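You operate a simulated robot arm through the tools that you are given. There is no shell and no other tool. Be economical: measure what you need, move in short steps, check, and stop when the job is done.

Carry out the task below with a simulated robot arm. There is one attempt and no reset: what you move stays moved.

TASK
Fetch the medium blue can with a crimped valve and set it in the small blue bin.
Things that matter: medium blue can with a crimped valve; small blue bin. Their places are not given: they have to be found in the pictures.

It is judged by the outcome, as a careful person would: the job done as asked, and still so three seconds after it is handed in. It fails if anything else is knocked over, pushed out of place, dropped, spilled or broken.

THE ROBOT
A 6-joint arm with a two-finger parallel gripper, fixed in place. Base frame: the origin is at the foot of the arm, x ahead of it, y to its left, z up; the work surface is at about z = 0. Lengths are in mm, angles in degrees, forces in N, time in s.
With the tool pointing down near the work surface it reaches from about 140 to 580 mm from the base axis. Its first joint turns from -66.0 to 66.0 degrees. Payload 2.1 kg.
Tool frame: the origin (TCP) lies between the finger pads and is the grasp point; the fingertips stand 30 mm ahead of it; z points along the fingers, y is the line along which they close. The gripper opens to 94 mm. The fingers are 28 mm wide and 10 mm thick; the gripper's body (50 by 96 mm) begins 55 mm behind the TCP.
Orientation is that of the tool frame in the base frame, as [roll, pitch, yaw] about the fixed x, y, z axes, in that order (R = Rz(yaw) Ry(pitch) Rx(roll)). With the fingers straight down and closing along the base's y, the tool's x points along the base's -x, its y along +y and its z along -z.

THE INTERFACE
- The arm moves only by the tool play_rows. Its argument "rows" is a list of rows, each an object of numbers (a shift or turn left out is 0, a gripper value left out holds the last): "jaw": the opening, from 0 (shut) to 1 (fully open); "x", "y", "z": the shift along the base's x, y, z in units of 150 mm (1.0 is 150 mm); "ax", "ay", "az": the turn, a rotation vector about the base's x, y, z in units of 180 degrees (1.0 is 180 degrees). In form: [{"jaw": .., "x": .., "y": .., "z": .., "ax": .., "ay": .., "az": ..}, ...]. A call has 1 to 20 rows; each row is the pose to reach, as a shift and turn from the pose commanded when the call began. A call with a number of a shift or a turn outside -1 to 1 is refused whole. A row lasts 0.2 s, in which the tool goes at most 50 mm and 8.6 degrees; a call with a longer step from one row to the next is refused whole, and so is a gripper value outside its range. A pose out of reach is approached as far as the arm can. The call stops where the force on the tool passes 40 N (or 10 N more than at its start, if that is more) or the arm is blocked; 0.2 s more then pass. The fingers move at their own pace (about 72 mm/s each) and stop on an object; they squeeze with about 25 N. The grip force told is the motor's: it shows also when the fingers shut on nothing. Time passes only in rows, and 0.2 s behind the last, so rows that repeat a pose let the fingers close. It gives the time, the measured TCP pose, the force on the tool (base axes), the opening and the grip force at its end, in the units of the frame above (readings bear some noise), and new pictures: "views" is both (left out), scene, wrist or none.
- Cameras (640 x 400 px; columns grow to the right, rows downward): "scene" is fixed at [70.1, -379.9, 500.9]; the picture's right is [0.65, -0.76, 0.00], its down [-0.31, -0.27, -0.91] and it looks along [0.69, 0.59, -0.41] (base axes); focal length 214 px, centre (320, 200). "wrist" rides on the gripper at [-37, 0, -58] in the tool frame; the picture's right is [0.00, -1.00, 0.00], its down [0.97, 0.00, -0.24] and it looks along [0.24, 0.00, 0.97] (tool axes); focal length 218 px, centre (320, 200).
- locate(camera, pixels): for up to 12 pixels [column, row] of the newest picture of that camera ("zoom" is the newest enlarged one), the place [x, y, z] in the base frame of the surface seen there, good to about 2 mm. No time passes.
- close_up(camera, box): a new picture of the part [left, top, right, bottom] of that camera's present view, enlarged. No time passes.
- job_done(): hands the job in; it is judged then, once.

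Work in short steps. Measure before you move; look again where a grasp or a placing could have gone wrong, and mend it. You have 60 turns and 100 pictures in all, the two below and enlarged ones among them. Open the gripper and draw the arm clear of the work before you hand the job in, unless the task says otherwise; then end with one line.

The tools are called after "Request:" as a command line: name --argument value ..., lists and objects as JSON in quotes. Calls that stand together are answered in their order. play_rows: Moves the arm, as the interface text tells. Its arguments: {"type":"object","properties":{"rows":{"type":"array"},"views":{"type":"string","enum":["both","scene","wrist","none"]}},"required":["rows"]} The other tools are called the same way: locate (camera, pixels) gives the place of the surface under pixels of a picture; close_up (camera, box) takes an enlarged picture of a part of a camera's view; job_done () hands the job in.

At the start:

```text
clock: 0.0
ee_pos: [269.5, -102.6, 455.2]
tool_rot: [-179.9, 0.1, 179.9]
contact_force: [0.0, 0.3, 0.1]
gripper_width: 94.2
grasp_force: 0.1
```

scene: 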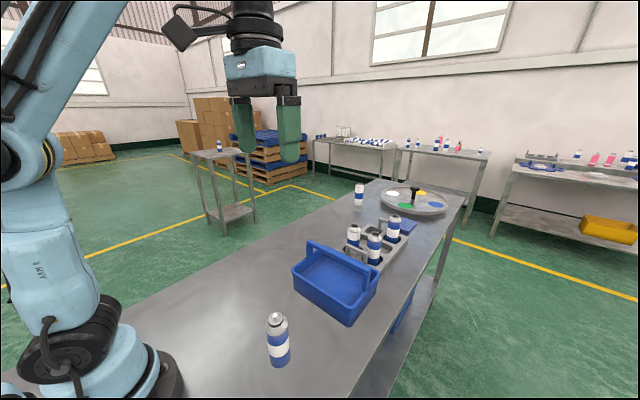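
wrist: 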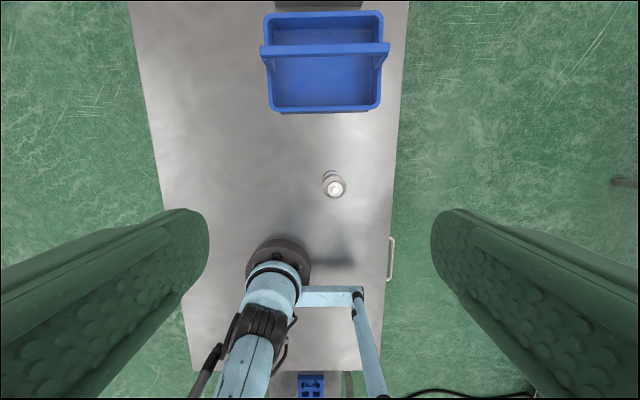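

I see several blue/white cans: a near one at (278,340), three in a tray around (373,240), and one at (358,195). I'll enlarge these to tell them apart.

Request:
close_up --camera "scene" --box '[320, 170, 460, 270]'

Request:
close_up --camera "scene" --box '[230, 300, 330, 380]'

```text
4.00 times, centred on (390, 220) of scene
```

zoom: 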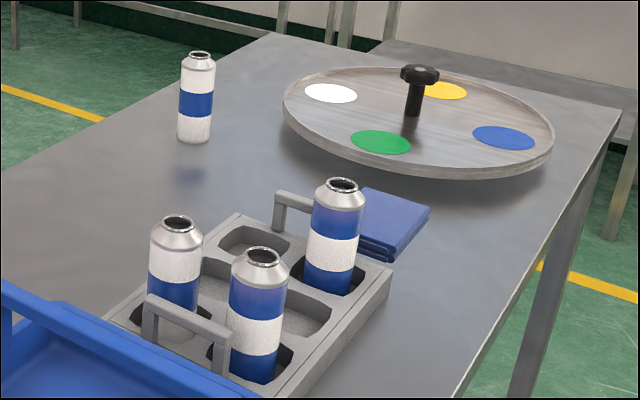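

```text
5.00 times, centred on (280, 340) of scene
```

zoom: 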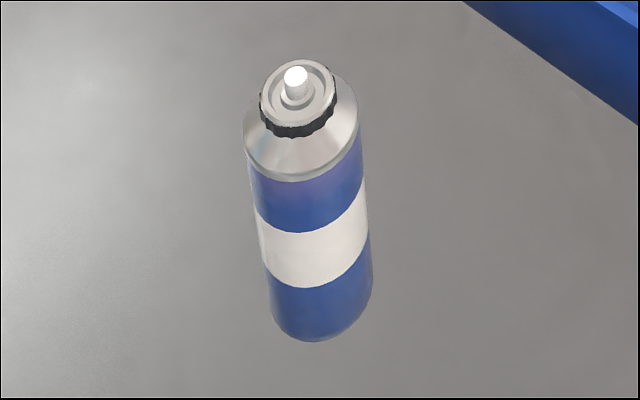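

The near can has the valve; the others are open-topped. I need to check which blue containers count as the "small blue bin", so I'll look at the blue tote, the thing under the table (402,310), and the one at the bottom of the wrist view.

Request:
close_up --camera "scene" --box '[280, 230, 440, 340]'

Request:
close_up --camera "wrist" --box '[250, 350, 370, 400]'

Request:
locate --camera "wrist" --pixels '[[334, 188], [332, 174], [323, 20], [323, 48], [323, 80], [270, 105], [378, 105], [380, 15], [268, 15], [310, 385], [264, 48], [387, 48]]'

Request:
locate --camera "scene" --pixels '[[276, 316], [276, 329], [279, 345], [281, 362], [402, 310], [338, 270], [330, 292], [350, 325], [309, 242], [340, 252], [294, 268], [377, 290]]'

```text
3.64 times, centred on (360, 285) of scene
```

zoom: 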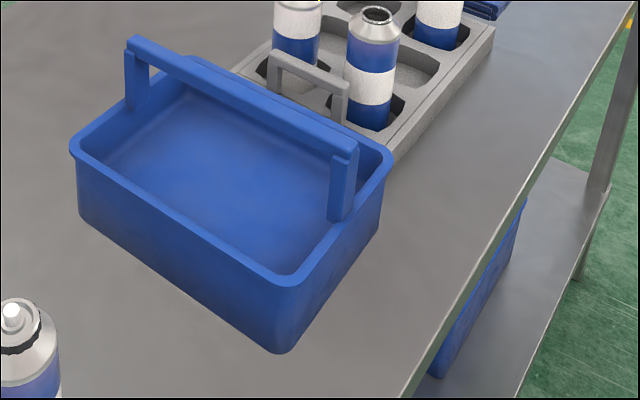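

```text
5.33 times, centred on (310, 375) of wrist
```

zoom: 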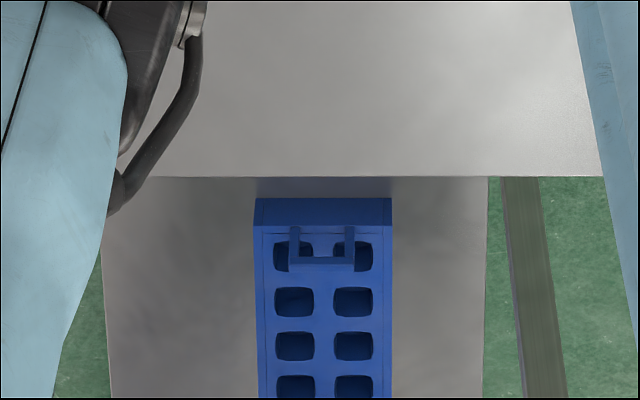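

```text
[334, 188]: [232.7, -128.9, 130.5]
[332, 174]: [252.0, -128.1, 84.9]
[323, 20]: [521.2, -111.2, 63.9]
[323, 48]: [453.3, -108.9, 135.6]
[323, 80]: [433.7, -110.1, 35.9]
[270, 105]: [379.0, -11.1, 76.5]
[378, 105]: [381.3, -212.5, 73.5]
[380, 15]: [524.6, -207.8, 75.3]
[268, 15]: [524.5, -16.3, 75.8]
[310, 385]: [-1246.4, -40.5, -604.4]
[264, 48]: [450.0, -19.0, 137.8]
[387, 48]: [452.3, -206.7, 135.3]
```

```text
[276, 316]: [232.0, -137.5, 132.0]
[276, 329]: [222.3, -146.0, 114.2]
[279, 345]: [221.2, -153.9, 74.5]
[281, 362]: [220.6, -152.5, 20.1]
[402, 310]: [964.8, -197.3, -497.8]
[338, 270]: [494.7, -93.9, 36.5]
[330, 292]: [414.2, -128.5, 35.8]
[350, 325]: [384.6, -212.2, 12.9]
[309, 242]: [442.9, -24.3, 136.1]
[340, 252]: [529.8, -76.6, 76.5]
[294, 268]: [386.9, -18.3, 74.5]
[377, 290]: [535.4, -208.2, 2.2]
```

The target can is the near one, centred around (233,-132), and the blue handled bin spans x≈378–525, y≈-210 to -14, with its handle at x≈452. I'll take finer measurements of the can shoulder and the bin's inside.

Request:
close_up --camera "wrist" --box '[250, 0, 400, 120]'

Request:
locate --camera "scene" --pixels '[[267, 330], [278, 335], [290, 330], [268, 340], [291, 340], [272, 355], [293, 355], [289, 313], [283, 369], [279, 339]]'

Request:
locate --camera "wrist" --pixels '[[323, 112], [323, 108], [323, 105], [323, 102], [323, 98], [323, 92], [323, 60], [323, 55], [323, 43], [290, 98], [355, 98], [323, 65]]'

```text
3.33 times, centred on (325, 60) of wrist
```

zoom: 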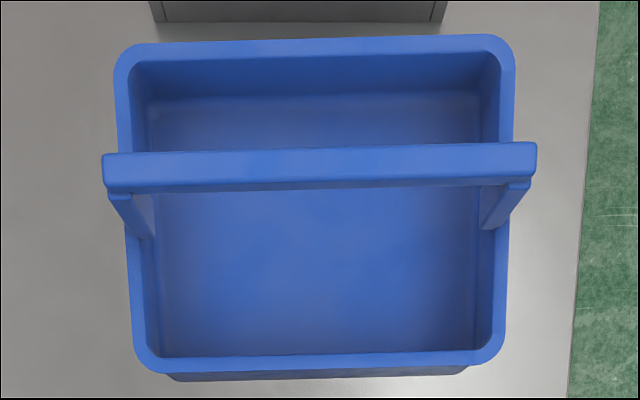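

```text
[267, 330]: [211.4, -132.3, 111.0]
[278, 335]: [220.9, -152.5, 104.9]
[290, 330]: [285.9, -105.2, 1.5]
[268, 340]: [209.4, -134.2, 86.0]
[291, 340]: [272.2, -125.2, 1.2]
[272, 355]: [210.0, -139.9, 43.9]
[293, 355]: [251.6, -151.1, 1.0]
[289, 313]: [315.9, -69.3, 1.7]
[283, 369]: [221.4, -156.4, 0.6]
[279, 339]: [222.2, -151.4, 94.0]
```

```text
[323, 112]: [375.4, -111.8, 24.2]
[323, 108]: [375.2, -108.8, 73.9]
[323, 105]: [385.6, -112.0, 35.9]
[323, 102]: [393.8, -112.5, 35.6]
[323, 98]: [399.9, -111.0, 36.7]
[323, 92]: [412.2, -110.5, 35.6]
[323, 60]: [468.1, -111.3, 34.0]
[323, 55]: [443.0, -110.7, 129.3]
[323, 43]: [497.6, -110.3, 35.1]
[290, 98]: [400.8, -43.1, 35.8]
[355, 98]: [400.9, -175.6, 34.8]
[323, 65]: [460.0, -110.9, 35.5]
```

The can's shoulder is at z≈105, radius ≈24, centre (233.5,-132). The bin floor is at z≈35.5, with free space x 386–443 in front of the handle. I'll move above the can and descend partway.

Request:
play_rows --rows '[{"jaw": 1, "x": -0.12, "y": -0.1, "z": -0.2}, {"x": -0.24, "y": -0.196, "z": -0.45}, {"x": -0.24, "y": -0.196, "z": -0.7}, {"x": -0.24, "y": -0.196, "z": -1.0}, {"x": -0.24, "y": -0.196, "z": -1.0}]' --views "none"

Request:
play_rows --rows '[{"z": -0.2}, {"z": -0.4}, {"z": -0.6}, {"z": -0.6}]' --views "both"

```text
clock: 1.2
ee_pos: [232.2, -129.3, 305.3]
tool_rot: [-179.9, 0.0, 180.0]
contact_force: [-0.4, -1.0, -0.7]
gripper_width: 94.0
grasp_force: 0.1
```

```text
clock: 2.2
ee_pos: [234.1, -131.8, 215.7]
tool_rot: [-179.8, 0.0, 180.0]
contact_force: [0.2, -0.3, 1.0]
gripper_width: 94.2
grasp_force: 0.0
```

scene: 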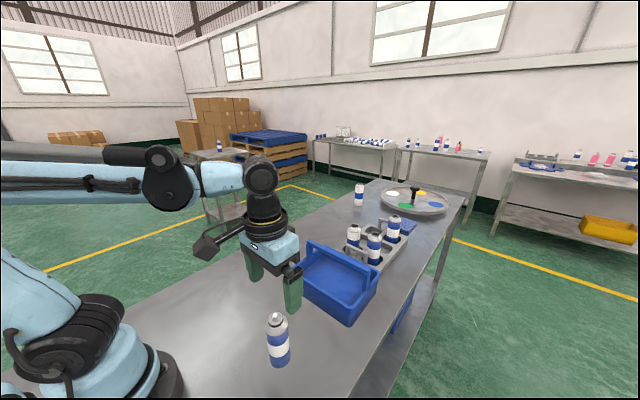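
wrist: 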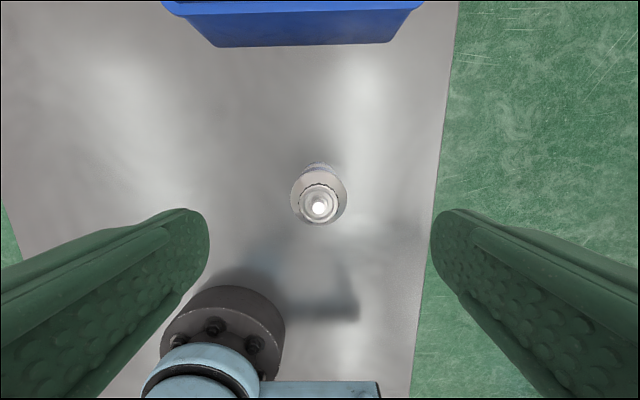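

The valve is at wrist pixel (319,206), which puts the can at x≈232, y≈-132, centred between the fingers. I'll descend to z≈80 and close.

Request:
play_rows --rows '[{"z": -0.25}, {"z": -0.5}, {"z": -0.75}, {"z": -0.905}, {"z": -0.905}, {"z": -0.905, "jaw": 0.3}, {"z": -0.905, "jaw": 0.3}, {"z": -0.905, "jaw": 0.3}, {"z": -0.905, "jaw": 0.3}]' --views "both"

```text
clock: 4.2
ee_pos: [233.3, -130.3, 78.8]
tool_rot: [-180.0, 0.0, -180.0]
contact_force: [-0.3, -0.2, 0.3]
gripper_width: 43.9
grasp_force: 25.0
```

scene: 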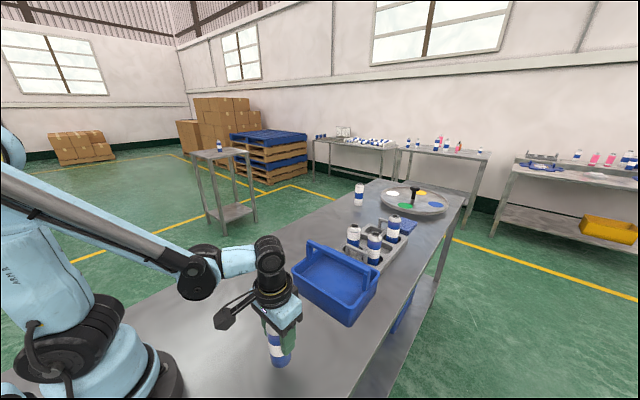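
wrist: 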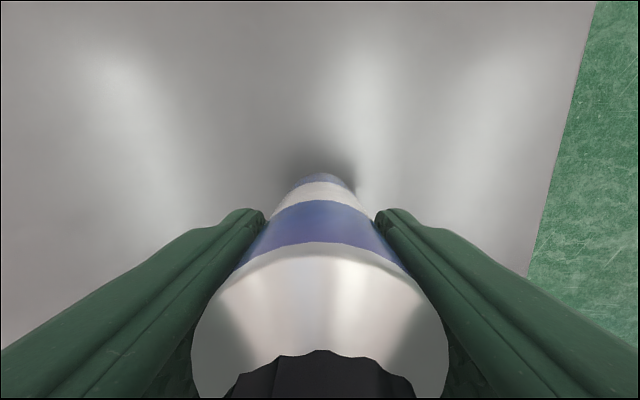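

Gripped: opening 43.9 mm at 25 N. I'll lift straight up and check.

Request:
play_rows --rows '[{"z": 0.1}, {"z": 0.3}, {"z": 0.5}, {"z": 0.7}, {"z": 0.85}, {"z": 0.85}]' --views "both"

```text
clock: 5.6
ee_pos: [234.2, -132.5, 208.4]
tool_rot: [-180.0, 0.0, -180.0]
contact_force: [-0.3, 1.0, -1.5]
gripper_width: 43.5
grasp_force: 24.9
```

scene: 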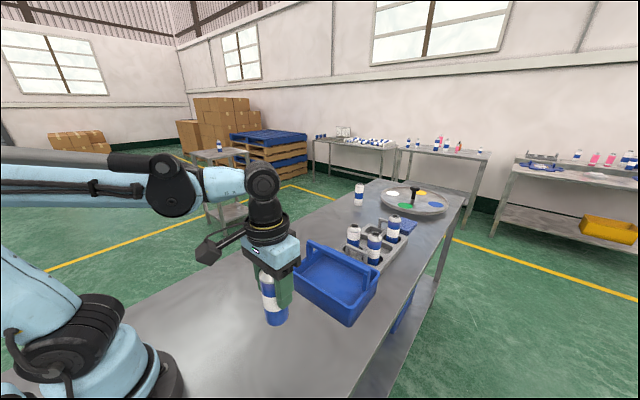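
wrist: 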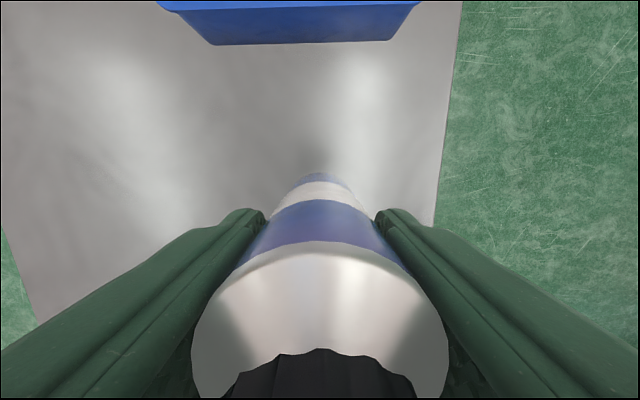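

The can is held with its bottom at z≈128, clear of the 75 mm rim. I'll move to x≈415, y≈-112, over the front half of the bin.

Request:
play_rows --rows '[{"x": 0.2, "y": 0.03}, {"x": 0.4, "y": 0.06}, {"x": 0.6, "y": 0.1}, {"x": 0.8, "y": 0.133}, {"x": 0.8, "y": 0.133}]' --views "none"

Request:
play_rows --rows '[{"x": 0.15}, {"x": 0.3}, {"x": 0.41}, {"x": 0.41}, {"x": 0.41}]' --views "both"

```text
clock: 6.8
ee_pos: [353.0, -112.1, 207.3]
tool_rot: [-179.8, 0.0, 180.0]
contact_force: [0.2, -0.7, -0.6]
gripper_width: 43.5
grasp_force: 24.7
```

```text
clock: 8.0
ee_pos: [413.5, -110.7, 205.8]
tool_rot: [-179.9, 0.0, 180.0]
contact_force: [0.1, 0.0, -0.7]
gripper_width: 43.9
grasp_force: 24.6
```

scene: 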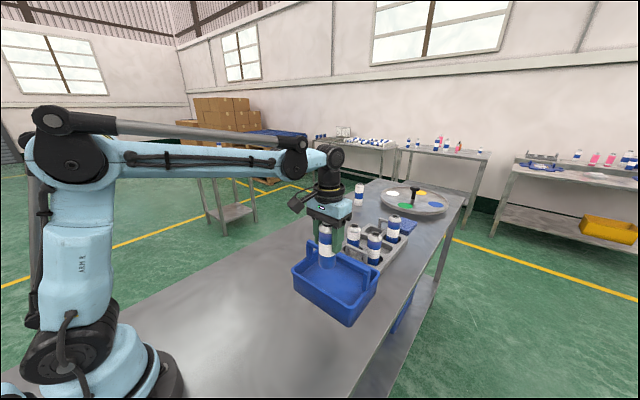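
wrist: 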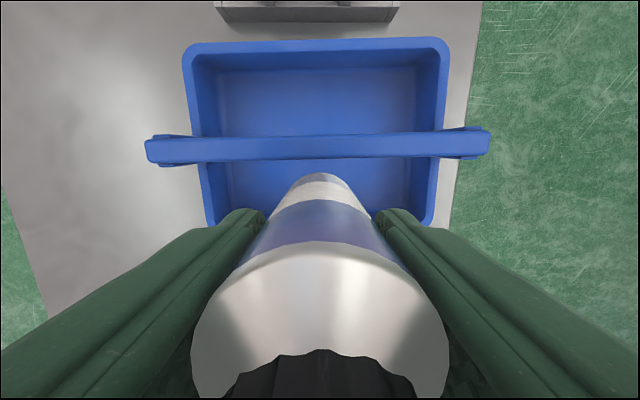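

The can is over the front half. I'll measure the can and handle positions before lowering.

Request:
locate --camera "wrist" --pixels '[[320, 158], [320, 150], [320, 135], [320, 176], [320, 185], [320, 220], [240, 155], [400, 155]]'

Request:
close_up --camera "scene" --box '[280, 190, 400, 330]'

```text
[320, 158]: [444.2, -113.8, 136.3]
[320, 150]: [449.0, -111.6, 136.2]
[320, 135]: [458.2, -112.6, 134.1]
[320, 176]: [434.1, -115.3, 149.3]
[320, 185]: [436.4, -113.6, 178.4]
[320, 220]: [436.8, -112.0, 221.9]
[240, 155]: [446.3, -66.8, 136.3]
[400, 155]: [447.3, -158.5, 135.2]
```

```text
2.86 times, centred on (340, 260) of scene
```

zoom: 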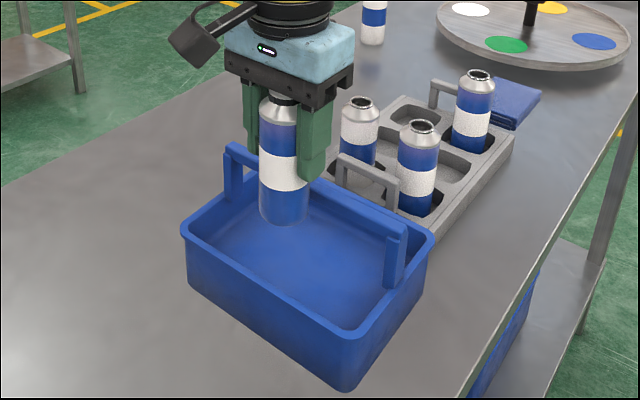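

The can's back edge at x≈437 clears the handle front at ≈443, and the front wall is clear too. I'll lower slowly to near the floor (contact expected at TCP z≈114).

Request:
play_rows --rows '[{"x": -0.007, "z": -0.12}, {"x": -0.007, "z": -0.24}, {"x": -0.007, "z": -0.36}, {"x": -0.007, "z": -0.48}, {"x": -0.007, "z": -0.56}, {"x": -0.007, "z": -0.6}, {"x": -0.007, "z": -0.6}]' --views "both"

```text
clock: 9.6
ee_pos: [413.6, -111.2, 117.8]
tool_rot: [-180.0, 0.0, -180.0]
contact_force: [0.3, 0.1, -0.1]
gripper_width: 43.6
grasp_force: 24.6
```

scene: 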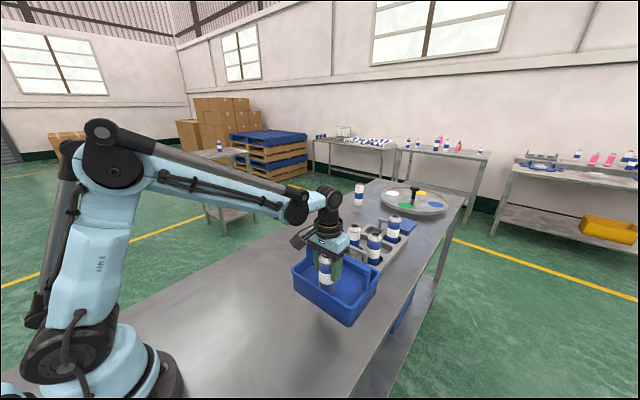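
wrist: 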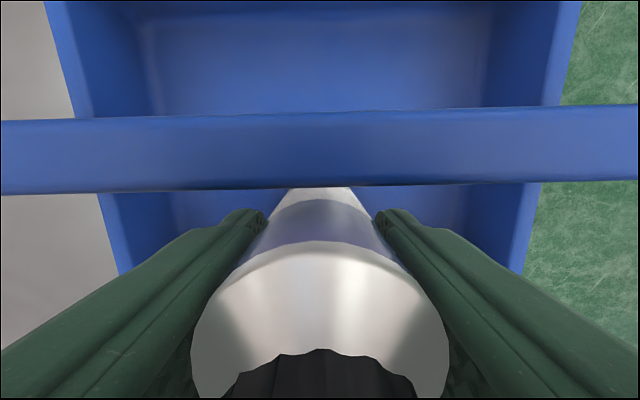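

Nothing has touched yet at z≈117. I'll lower in 0.75 mm steps until light contact.

Request:
play_rows --rows '[{"z": -0.005}, {"z": -0.01}, {"z": -0.015}, {"z": -0.018}, {"z": -0.018}]' --views "none"

```text
clock: 10.8
ee_pos: [413.5, -111.6, 114.2]
tool_rot: [-179.9, 0.1, -179.9]
contact_force: [0.7, -0.5, 2.4]
gripper_width: 43.7
grasp_force: 25.2
```

A force of 2.4 N suggests touchdown. I'll release by opening partway, since the posts and walls are well clear in y, and then look.

Request:
play_rows --rows '[{"z": -0.002}, {"z": -0.002, "jaw": 0.55}, {"z": -0.002, "jaw": 0.7}, {"z": -0.002, "jaw": 0.8}, {"z": -0.002, "jaw": 0.8}]' --views "both"

```text
clock: 12.0
ee_pos: [413.6, -111.9, 114.1]
tool_rot: [-179.9, 0.0, -180.0]
contact_force: [0.5, 0.4, -0.6]
gripper_width: 75.2
grasp_force: 0.0
```

scene: 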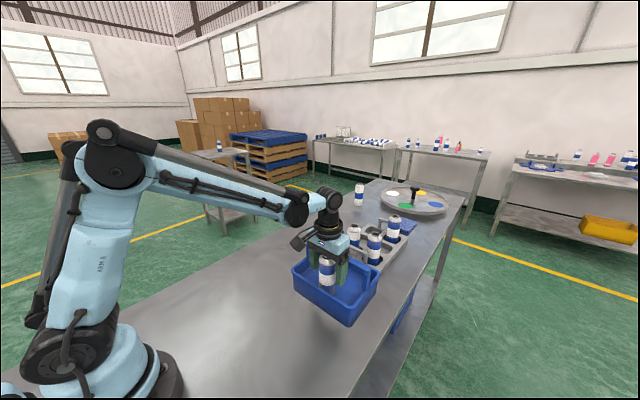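
wrist: 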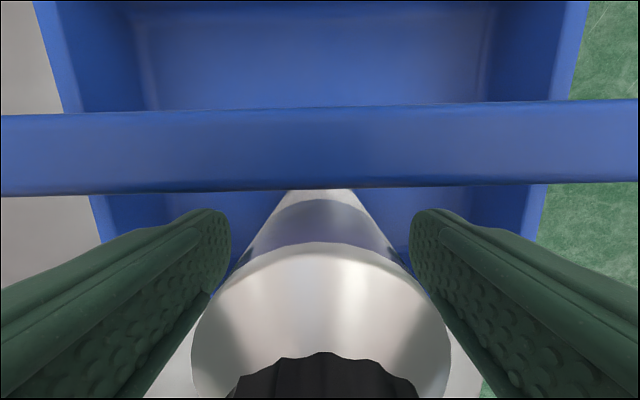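

The can stands free and the fingers are clear. I'll raise straight up.

Request:
play_rows --rows '[{"z": 0.1}, {"z": 0.3}, {"z": 0.5}, {"z": 0.75}, {"z": 1.0, "jaw": 1}, {"z": 1.0}]' --views "none"

Request:
play_rows --rows '[{"x": -0.2, "z": 0.2}, {"x": -0.4, "z": 0.4}, {"x": -0.6, "z": 0.6}, {"x": -0.6, "z": 0.6}]' --views "both"

Request:
close_up --camera "scene" --box '[280, 170, 440, 330]'

```text
clock: 13.4
ee_pos: [412.3, -111.6, 264.6]
tool_rot: [-179.8, 0.0, -180.0]
contact_force: [0.0, -1.8, 0.7]
gripper_width: 94.0
grasp_force: 0.0
```

```text
clock: 14.4
ee_pos: [323.4, -111.5, 353.9]
tool_rot: [-180.0, 0.0, 180.0]
contact_force: [0.0, 0.1, 0.5]
gripper_width: 94.1
grasp_force: 0.1
```

scene: 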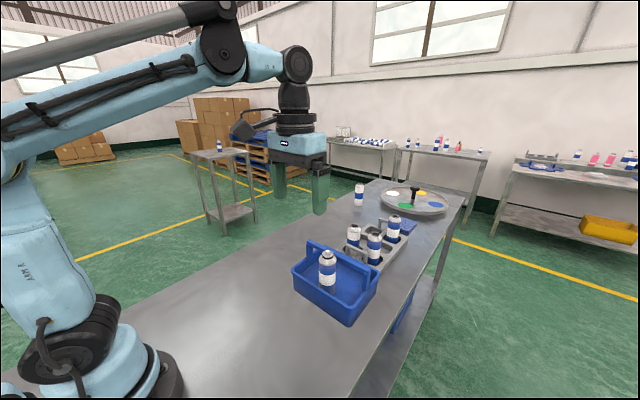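
wrist: 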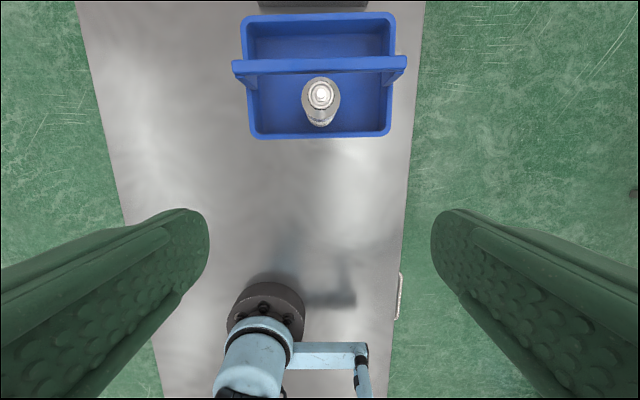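

```text
2.50 times, centred on (360, 250) of scene
```

zoom: 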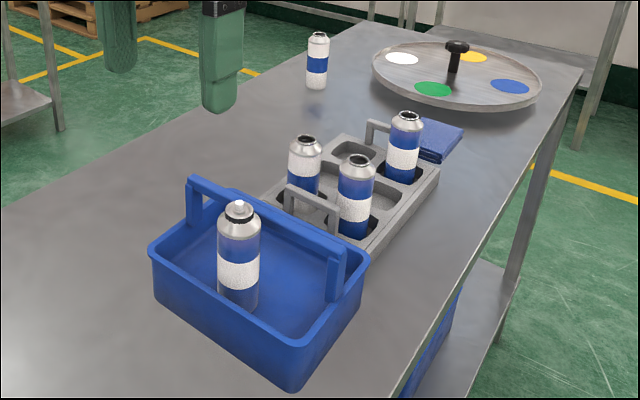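

The can stands upright in the bin, nothing else has moved, and the arm is clear, so I'll hand the job in.

Request:
job_done

```text
The job is handed in.
```

The blue can with the crimped valve is standing upright in the small blue bin, nothing else was disturbed, and the job is handed in.
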